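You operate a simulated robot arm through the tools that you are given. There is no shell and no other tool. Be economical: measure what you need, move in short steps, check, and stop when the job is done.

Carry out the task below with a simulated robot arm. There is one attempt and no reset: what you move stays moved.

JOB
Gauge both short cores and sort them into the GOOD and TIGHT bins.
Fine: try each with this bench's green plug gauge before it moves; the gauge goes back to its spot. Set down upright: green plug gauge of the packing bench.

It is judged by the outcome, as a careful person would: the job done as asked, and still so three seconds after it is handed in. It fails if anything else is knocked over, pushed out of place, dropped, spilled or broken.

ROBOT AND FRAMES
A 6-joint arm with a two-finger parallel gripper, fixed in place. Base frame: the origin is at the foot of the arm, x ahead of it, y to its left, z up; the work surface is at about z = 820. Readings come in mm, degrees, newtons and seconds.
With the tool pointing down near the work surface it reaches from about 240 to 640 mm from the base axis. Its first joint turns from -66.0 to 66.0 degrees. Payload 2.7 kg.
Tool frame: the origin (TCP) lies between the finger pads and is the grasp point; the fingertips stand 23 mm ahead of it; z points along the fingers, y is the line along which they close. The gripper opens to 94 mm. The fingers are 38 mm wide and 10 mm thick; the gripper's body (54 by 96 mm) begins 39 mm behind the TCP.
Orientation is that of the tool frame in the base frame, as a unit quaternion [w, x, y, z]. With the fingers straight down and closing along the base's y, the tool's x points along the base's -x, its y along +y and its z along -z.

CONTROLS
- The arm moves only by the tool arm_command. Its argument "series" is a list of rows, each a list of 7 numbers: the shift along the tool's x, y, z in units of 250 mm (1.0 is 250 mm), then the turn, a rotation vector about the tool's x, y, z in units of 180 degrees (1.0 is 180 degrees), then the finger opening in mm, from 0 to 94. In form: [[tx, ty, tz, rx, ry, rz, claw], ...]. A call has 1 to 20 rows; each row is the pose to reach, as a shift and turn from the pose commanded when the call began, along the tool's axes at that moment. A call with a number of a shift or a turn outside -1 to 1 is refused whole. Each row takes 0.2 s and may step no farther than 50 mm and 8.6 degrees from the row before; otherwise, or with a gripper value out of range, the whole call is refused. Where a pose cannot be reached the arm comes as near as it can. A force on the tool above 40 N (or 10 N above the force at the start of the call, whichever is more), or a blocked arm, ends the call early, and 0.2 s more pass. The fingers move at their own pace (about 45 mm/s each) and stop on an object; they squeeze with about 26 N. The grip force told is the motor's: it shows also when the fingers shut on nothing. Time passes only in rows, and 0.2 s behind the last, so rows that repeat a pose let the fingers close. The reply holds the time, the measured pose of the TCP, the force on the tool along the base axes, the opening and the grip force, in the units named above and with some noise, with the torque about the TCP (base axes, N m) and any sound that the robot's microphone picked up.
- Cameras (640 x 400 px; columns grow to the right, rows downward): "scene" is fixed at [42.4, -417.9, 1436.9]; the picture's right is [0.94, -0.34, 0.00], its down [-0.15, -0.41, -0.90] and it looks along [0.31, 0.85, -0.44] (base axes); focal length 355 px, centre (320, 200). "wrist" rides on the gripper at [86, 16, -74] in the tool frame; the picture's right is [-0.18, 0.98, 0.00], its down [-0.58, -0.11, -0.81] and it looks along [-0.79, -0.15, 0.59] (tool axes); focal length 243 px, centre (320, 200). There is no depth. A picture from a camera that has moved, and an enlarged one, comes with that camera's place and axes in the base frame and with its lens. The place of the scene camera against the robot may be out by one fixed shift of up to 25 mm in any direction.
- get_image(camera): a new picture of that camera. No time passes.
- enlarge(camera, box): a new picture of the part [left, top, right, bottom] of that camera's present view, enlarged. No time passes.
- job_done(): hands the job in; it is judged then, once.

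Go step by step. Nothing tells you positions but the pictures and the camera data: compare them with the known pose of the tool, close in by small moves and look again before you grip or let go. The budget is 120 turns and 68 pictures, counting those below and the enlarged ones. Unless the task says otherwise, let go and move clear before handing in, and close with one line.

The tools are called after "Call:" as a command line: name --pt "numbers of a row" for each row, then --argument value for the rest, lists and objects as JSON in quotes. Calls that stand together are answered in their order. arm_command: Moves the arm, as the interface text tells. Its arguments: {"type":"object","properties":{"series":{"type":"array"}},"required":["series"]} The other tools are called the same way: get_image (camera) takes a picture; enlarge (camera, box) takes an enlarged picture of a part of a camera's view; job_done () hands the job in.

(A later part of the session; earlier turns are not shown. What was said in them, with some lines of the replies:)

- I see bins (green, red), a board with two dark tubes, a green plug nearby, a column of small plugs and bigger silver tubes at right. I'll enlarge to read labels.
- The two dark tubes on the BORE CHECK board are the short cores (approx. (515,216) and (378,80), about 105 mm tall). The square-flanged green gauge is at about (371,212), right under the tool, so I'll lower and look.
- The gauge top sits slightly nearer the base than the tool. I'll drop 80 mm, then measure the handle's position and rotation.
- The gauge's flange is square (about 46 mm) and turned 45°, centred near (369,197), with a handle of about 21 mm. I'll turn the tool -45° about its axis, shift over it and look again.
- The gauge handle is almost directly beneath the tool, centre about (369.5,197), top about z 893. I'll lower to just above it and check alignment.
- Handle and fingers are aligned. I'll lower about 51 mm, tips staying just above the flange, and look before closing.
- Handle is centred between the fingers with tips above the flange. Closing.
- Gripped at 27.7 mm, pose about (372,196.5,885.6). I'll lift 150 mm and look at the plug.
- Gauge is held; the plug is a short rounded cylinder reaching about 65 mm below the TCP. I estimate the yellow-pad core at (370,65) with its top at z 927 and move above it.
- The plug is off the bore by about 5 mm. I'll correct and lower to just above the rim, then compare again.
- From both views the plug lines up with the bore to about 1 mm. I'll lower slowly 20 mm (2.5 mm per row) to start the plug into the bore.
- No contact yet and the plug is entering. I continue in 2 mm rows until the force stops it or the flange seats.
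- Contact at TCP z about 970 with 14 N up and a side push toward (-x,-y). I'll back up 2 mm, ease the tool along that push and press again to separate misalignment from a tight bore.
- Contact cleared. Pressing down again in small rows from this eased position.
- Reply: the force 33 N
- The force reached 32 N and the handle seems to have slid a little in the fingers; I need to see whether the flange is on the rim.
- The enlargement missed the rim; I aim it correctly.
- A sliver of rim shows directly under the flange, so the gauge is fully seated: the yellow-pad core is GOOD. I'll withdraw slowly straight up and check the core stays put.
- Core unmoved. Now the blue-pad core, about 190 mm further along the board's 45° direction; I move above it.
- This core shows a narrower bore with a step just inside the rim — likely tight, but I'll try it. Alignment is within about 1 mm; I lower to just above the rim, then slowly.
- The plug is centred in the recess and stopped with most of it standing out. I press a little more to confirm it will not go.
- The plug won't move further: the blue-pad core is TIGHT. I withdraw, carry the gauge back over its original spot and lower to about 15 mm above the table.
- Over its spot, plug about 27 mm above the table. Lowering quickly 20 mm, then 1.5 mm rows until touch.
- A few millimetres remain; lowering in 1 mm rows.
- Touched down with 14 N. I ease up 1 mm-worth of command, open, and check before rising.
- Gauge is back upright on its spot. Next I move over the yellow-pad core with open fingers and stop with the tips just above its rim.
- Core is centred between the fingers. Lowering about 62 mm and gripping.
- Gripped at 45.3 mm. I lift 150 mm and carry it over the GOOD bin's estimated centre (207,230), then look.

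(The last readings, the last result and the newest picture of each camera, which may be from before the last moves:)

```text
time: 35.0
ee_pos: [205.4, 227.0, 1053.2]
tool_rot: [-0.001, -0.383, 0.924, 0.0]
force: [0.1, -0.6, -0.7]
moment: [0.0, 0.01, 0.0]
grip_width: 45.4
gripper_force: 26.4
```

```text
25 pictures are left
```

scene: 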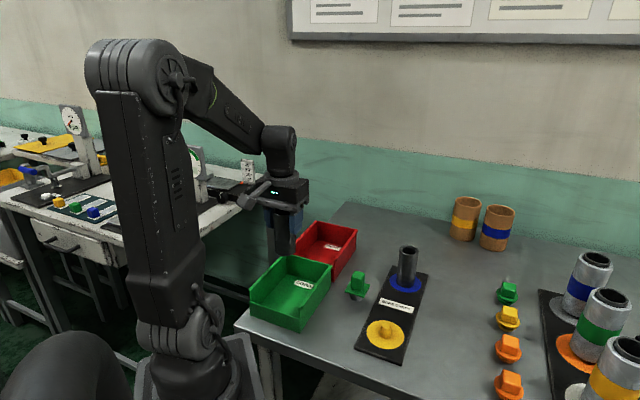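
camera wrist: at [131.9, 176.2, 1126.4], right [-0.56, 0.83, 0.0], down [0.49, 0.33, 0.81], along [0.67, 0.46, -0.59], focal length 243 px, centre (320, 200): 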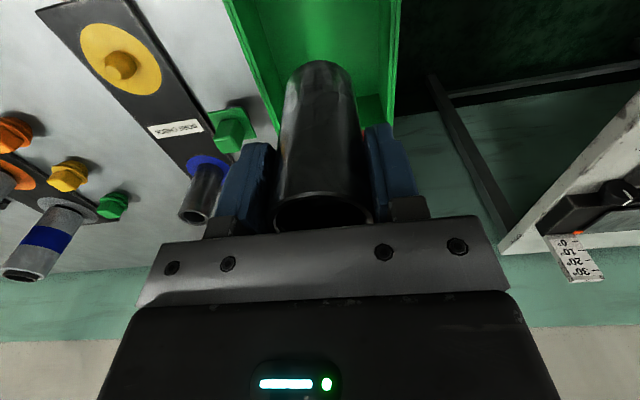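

The bare pad shows a small locating peg; the core is centred over the GOOD bin in both directions. I lower to about 10 mm above the floor, then check.

Call:
arm_command --pt "0 0 0.16 0 0 0 35" --pt "0 0 0.32 0 0 0 35" --pt "0 0 0.44 0 0 0 35" --pt "0 0 0.54 0 0 0 35" --pt "0 0 0.54 0 0 0 35"

Call:
enlarge --camera "scene" --box '[220, 200, 380, 340]'

Call:
get_image --camera "wrist"

```text
time: 36.2
ee_pos: [206.2, 230.0, 921.3]
tool_rot: [0.0, -0.383, 0.924, 0.0]
force: [0.2, -0.3, 0.1]
moment: [0.0, -0.01, 0.03]
grip_width: 45.4
gripper_force: 26.0
```

```text
2.86 times, centred on (300, 270) of scene
camera zoom: at [42.5, -417.9, 1436.9], right [0.94, -0.34, 0.0], down [-0.15, -0.41, -0.9], along [0.31, 0.85, -0.44], focal length 1015 px, centre (377, 0)
```

zoom: 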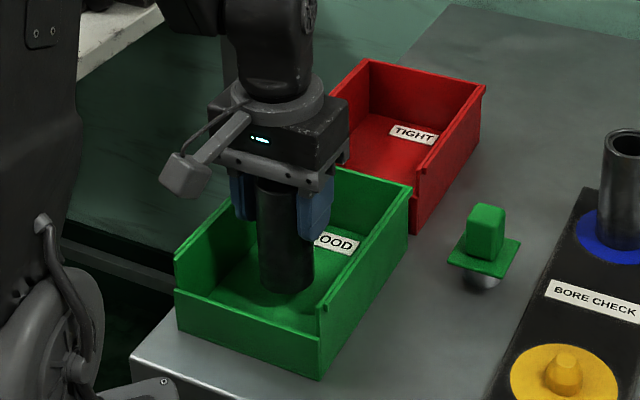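

```text
23 pictures are left
camera wrist: at [133.4, 177.4, 994.9], right [-0.56, 0.83, 0.0], down [0.49, 0.33, 0.81], along [0.67, 0.46, -0.59], focal length 243 px, centre (320, 200)
```

wrist: 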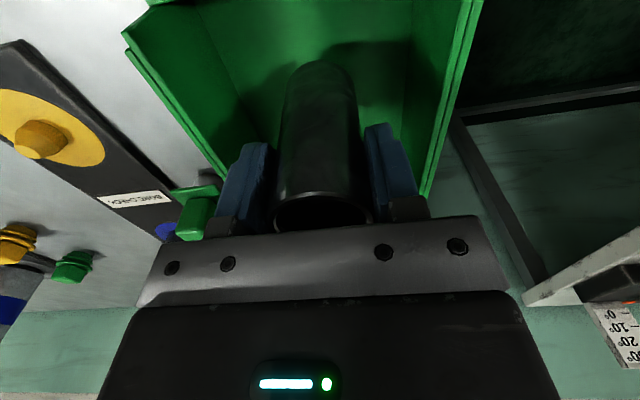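

The core is well inside the bin walls. Lowering in 2 mm rows until it touches the floor.

Call:
arm_command --pt "0 0 0.02 0 0 0 35" --pt "0 0 0.032 0 0 0 35" --pt "0 0 0.04 0 0 0 35" --pt "0 0 0.048 0 0 0 35" --pt "0 0 0.056 0 0 0 35" --pt "0 0 0.062 0 0 0 35" --pt "0 0 0.068 0 0 0 35"

```text
time: 37.8
ee_pos: [206.5, 229.7, 903.5]
tool_rot: [0.0, -0.383, 0.924, 0.0]
force: [0.3, -0.8, 0.2]
moment: [-0.02, 0.0, -0.03]
grip_width: 45.2
gripper_force: 25.9
```

Call:
arm_command --pt "0 0 0.005 0 0 0 35" --pt "0 0 0.01 0 0 0 35" --pt "0 0 0.015 0 0 0 35" --pt "0 0 0.02 0 0 0 35"

```text
time: 38.8
ee_pos: [207.1, 228.8, 899.1]
tool_rot: [0.001, -0.383, 0.924, 0.001]
force: [-4.6, 0.8, 21.3]
moment: [0.36, 0.17, 0.09]
grip_width: 45.2
gripper_force: 26.6
```

Touched the floor at TCP z 899 (21 N). I ease up 1 mm, open and rise straight up.

Call:
arm_command --pt "0 0 -0.004 0 0 0 35" --pt "0 0 -0.004 0 0 0 50" --pt "0 0 -0.004 0 0 0 62" --pt "0 0 -0.004 0 0 0 66" --pt "0 0 -0.004 0 0 0 66" --pt "0 0 -0.06 0 0 0 66" --pt "0 0 -0.2 0 0 0 66" --pt "0 0 -0.4 0 0 0 66" --pt "0 0 -0.6 0 0 0 80" --pt "0 0 -0.6 0 0 0 80"

Call:
enlarge --camera "scene" --box '[220, 200, 380, 340]'

```text
time: 41.0
ee_pos: [209.3, 230.2, 1048.8]
tool_rot: [0.0, -0.383, 0.924, -0.001]
force: [0.9, 0.1, -1.0]
moment: [0.02, 0.01, -0.01]
grip_width: 80.0
gripper_force: 0.0
```

```text
2.86 times, centred on (300, 270) of scene
camera zoom: at [42.4, -417.9, 1436.9], right [0.94, -0.34, 0.0], down [-0.15, -0.41, -0.9], along [0.31, 0.85, -0.44], focal length 1015 px, centre (377, 0)
```

zoom: 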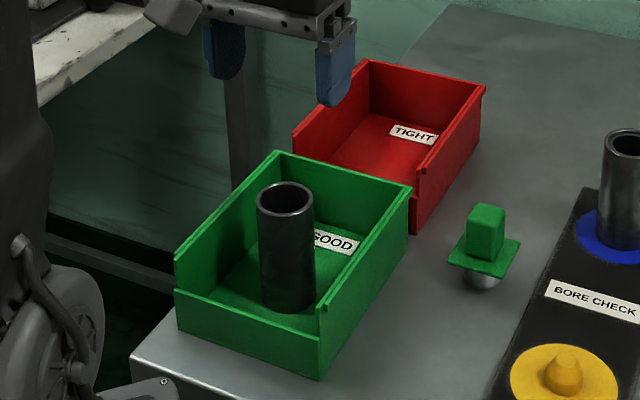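

The good core stands upright in the GOOD bin. Now over the blue-pad core.

Call:
arm_command --pt "-0.1 -0.125 0 0 0 0 80" --pt "-0.21 -0.26 0 0 0 0 80" --pt "-0.32 -0.395 0 0 0 0 80" --pt "-0.43 -0.53 0 0 0 0 80" --pt "-0.54 -0.665 0 0 0 0 80" --pt "-0.65 -0.8 0 0 0 0 80" --pt "-0.758 -0.942 0 0 0 0 80" --pt "-0.758 -0.942 0.16 0 0 0 80" --pt "-0.758 -0.942 0.32 0 0 0 80" --pt "-0.758 -0.942 0.32 0 0 0 80"

Call:
get_image --camera "wrist"

```text
time: 43.2
ee_pos: [507.9, 196.5, 967.4]
tool_rot: [-0.001, -0.383, 0.924, 0.0]
force: [-0.1, -0.2, 0.0]
moment: [-0.02, 0.04, -0.01]
grip_width: 79.8
gripper_force: 0.0
```

```text
21 pictures are left
camera wrist: at [434.9, 145.3, 1041.2], right [-0.56, 0.83, 0.0], down [0.49, 0.33, 0.81], along [0.67, 0.46, -0.59], focal length 243 px, centre (320, 200)
```

wrist: 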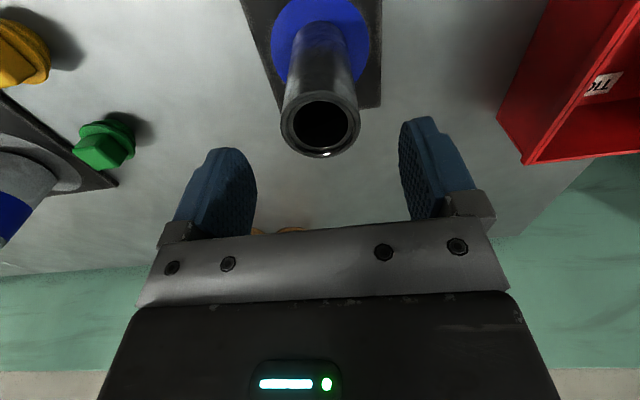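

Centred. Lower, grip, and lift 150 mm.

Call:
arm_command --pt "0 0 0.06 0 0 0 80" --pt "0 0 0.12 0 0 0 80" --pt "0 0 0.18 0 0 0 80" --pt "0 0 0.25 0 0 0 80" --pt "0 0 0.25 0 0 0 60" --pt "0 0 0.25 0 0 0 40" --pt "0 0 0.25 0 0 0 35" --pt "0 0 0.25 0 0 0 35" --pt "0 0 0.25 0 0 0 35"

```text
time: 45.2
ee_pos: [507.6, 197.8, 905.7]
tool_rot: [0.0, -0.383, 0.924, 0.0]
force: [2.3, -0.8, -1.8]
moment: [-0.19, -0.27, -0.04]
grip_width: 45.6
gripper_force: 25.8
```

Gripped at 45.6 mm. I lift and carry it over the TIGHT bin, estimated centre (351,373).

Call:
arm_command --pt "0 0 -0.04 0 0 0 35" --pt "0 0 -0.2 0 0 0 35" --pt "0 0 -0.4 0 0 0 35" --pt "0 0 -0.6 0 0 0 35" --pt "0 0.15 -0.6 0 0 0 35" --pt "-0.02 0.32 -0.6 0 0 0 35" --pt "-0.03 0.49 -0.6 0 0 0 35" --pt "-0.04 0.66 -0.6 0 0 0 35" --pt "-0.05 0.82 -0.6 0 0 0 35" --pt "-0.054 0.936 -0.6 0 0 0 35" --pt "-0.054 0.936 -0.6 0 0 0 35"

Call:
get_image --camera "wrist"

Call:
enlarge --camera "scene" --box '[250, 160, 410, 300]'

```text
time: 47.6
ee_pos: [355.4, 373.5, 1054.2]
tool_rot: [0.001, -0.383, 0.924, 0.0]
force: [0.3, -0.2, -0.5]
moment: [0.0, -0.02, -0.01]
grip_width: 45.1
gripper_force: 25.9
```

```text
20 pictures are left
camera wrist: at [281.1, 320.7, 1128.2], right [-0.56, 0.83, 0.0], down [0.49, 0.33, 0.81], along [0.67, 0.46, -0.59], focal length 243 px, centre (320, 200)
```

wrist: 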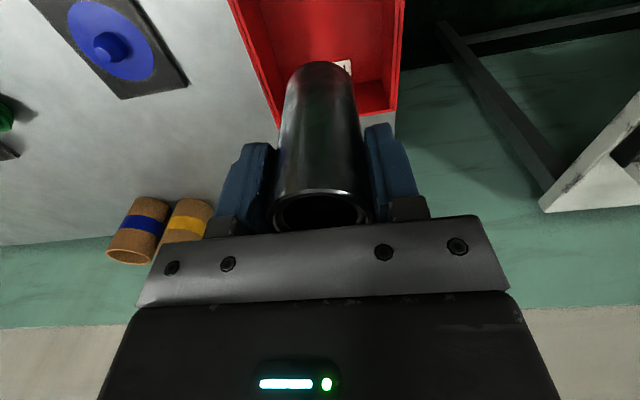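

```text
2.86 times, centred on (330, 230) of scene
camera zoom: at [42.5, -417.9, 1436.9], right [0.94, -0.34, 0.0], down [-0.15, -0.41, -0.9], along [0.31, 0.85, -0.44], focal length 1015 px, centre (291, 114)
```

zoom: 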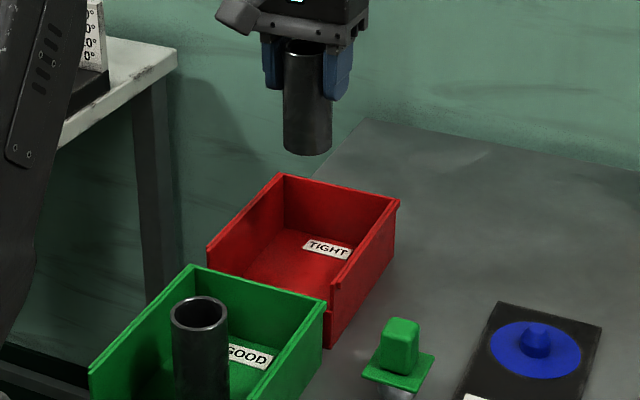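

Alignment over the TIGHT bin matches the GOOD bin's view. Lowering most of the way, then checking.

Call:
arm_command --pt "0 0 0.16 0 0 0 35" --pt "0 0 0.32 0 0 0 35" --pt "0 0 0.44 0 0 0 35" --pt "0 0 0.54 0 0 0 35" --pt "0 0 0.54 0 0 0 35"

Call:
enlarge --camera "scene" --box '[250, 160, 410, 300]'

Call:
get_image --camera "wrist"

```text
time: 48.8
ee_pos: [352.8, 369.9, 919.3]
tool_rot: [0.0, -0.382, 0.924, 0.0]
force: [0.6, -0.7, -1.1]
moment: [-0.01, 0.01, 0.02]
grip_width: 45.4
gripper_force: 25.8
```

```text
2.86 times, centred on (330, 230) of scene
camera zoom: at [42.5, -417.9, 1436.9], right [0.94, -0.34, 0.0], down [-0.15, -0.41, -0.9], along [0.31, 0.85, -0.44], focal length 1015 px, centre (291, 114)
```

zoom: 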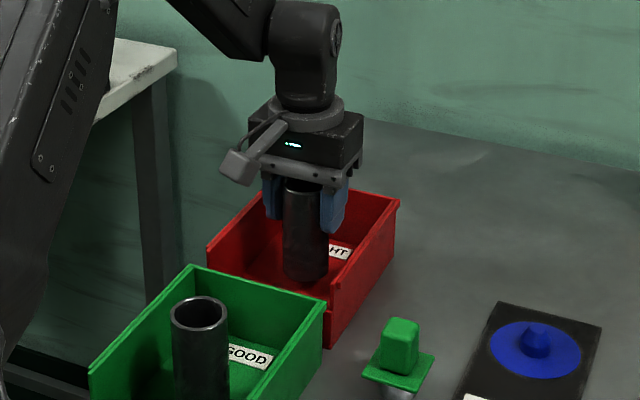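

```text
17 pictures are left
camera wrist: at [278.8, 317.3, 991.5], right [-0.56, 0.83, 0.0], down [0.49, 0.33, 0.81], along [0.67, 0.46, -0.59], focal length 243 px, centre (320, 200)
```

wrist: 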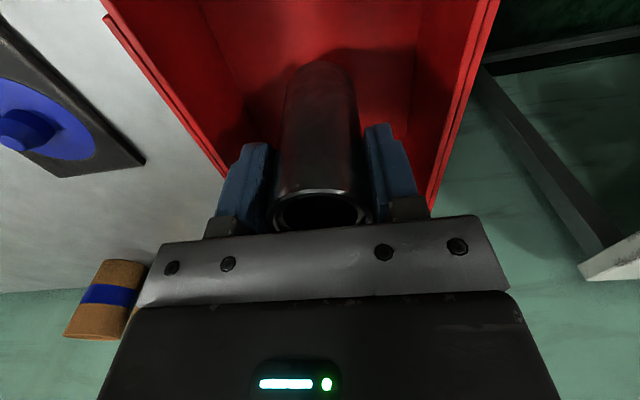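

Well inside the TIGHT bin. Lowering to touch the floor.

Call:
arm_command --pt "0 0 0.03 0 0 0 35" --pt "0 0 0.05 0 0 0 35" --pt "0 0 0.06 0 0 0 35" --pt "0 0 0.066 0 0 0 35" --pt "0 0 0.072 0 0 0 35" --pt "0 0 0.077 0 0 0 35" --pt "0 0 0.082 0 0 0 35" --pt "0 0 0.087 0 0 0 35"

```text
time: 50.6
ee_pos: [352.8, 372.2, 900.3]
tool_rot: [0.003, -0.382, 0.924, 0.002]
force: [-2.6, 0.8, 21.8]
moment: [0.27, 0.19, 0.06]
grip_width: 45.6
gripper_force: 26.2
```

On the floor. Ease, open, and rise straight up.

Call:
arm_command --pt "0 0 -0.004 0 0 0 35" --pt "0 0 -0.004 0 0 0 50" --pt "0 0 -0.004 0 0 0 62" --pt "0 0 -0.004 0 0 0 66" --pt "0 0 -0.004 0 0 0 66" --pt "0 0 -0.06 0 0 0 66" --pt "0 0 -0.2 0 0 0 66" --pt "0 0 -0.4 0 0 0 66" --pt "0 0 -0.6 0 0 0 80" --pt "0 0 -0.75 0 0 0 80" --pt "0 0 -0.75 0 0 0 80"

Call:
get_image --camera "scene"

Call:
enlarge --camera "scene" --box '[230, 200, 450, 370]'

```text
time: 53.0
ee_pos: [352.0, 371.3, 1087.5]
tool_rot: [-0.001, -0.383, 0.924, -0.001]
force: [0.1, -0.4, 0.1]
moment: [0.01, -0.02, -0.02]
grip_width: 80.1
gripper_force: 0.1
```

```text
16 pictures are left
```

scene: 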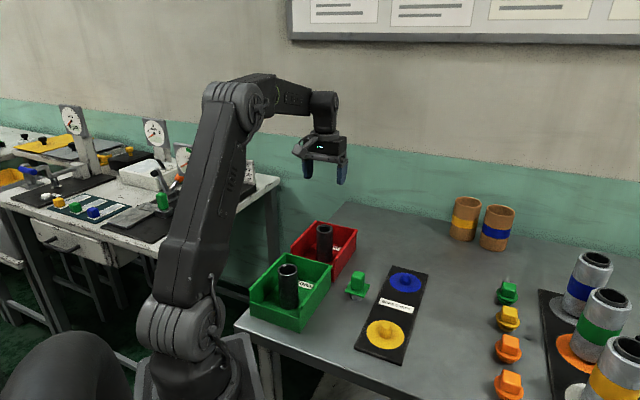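

```text
2.35 times, centred on (340, 285) of scene
camera zoom: at [42.4, -417.9, 1436.9], right [0.94, -0.34, 0.0], down [-0.15, -0.41, -0.9], along [0.31, 0.85, -0.44], focal length 836 px, centre (273, 0)
```

zoom: 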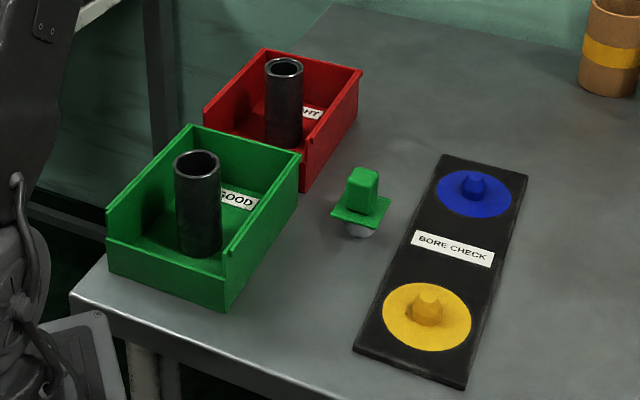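

Both cores stand upright in their bins, the gauge is upright on its spot, nothing else has moved, and the gripper is clear. I'm handing in now.

Call:
job_done

```text
The job is handed in.
```

I tried both short cores with the green plug gauge and sorted them: the yellow-pad core took the gauge fully and is in GOOD, the blue-pad core stopped it and is in TIGHT, and the gauge is back upright on its spot.
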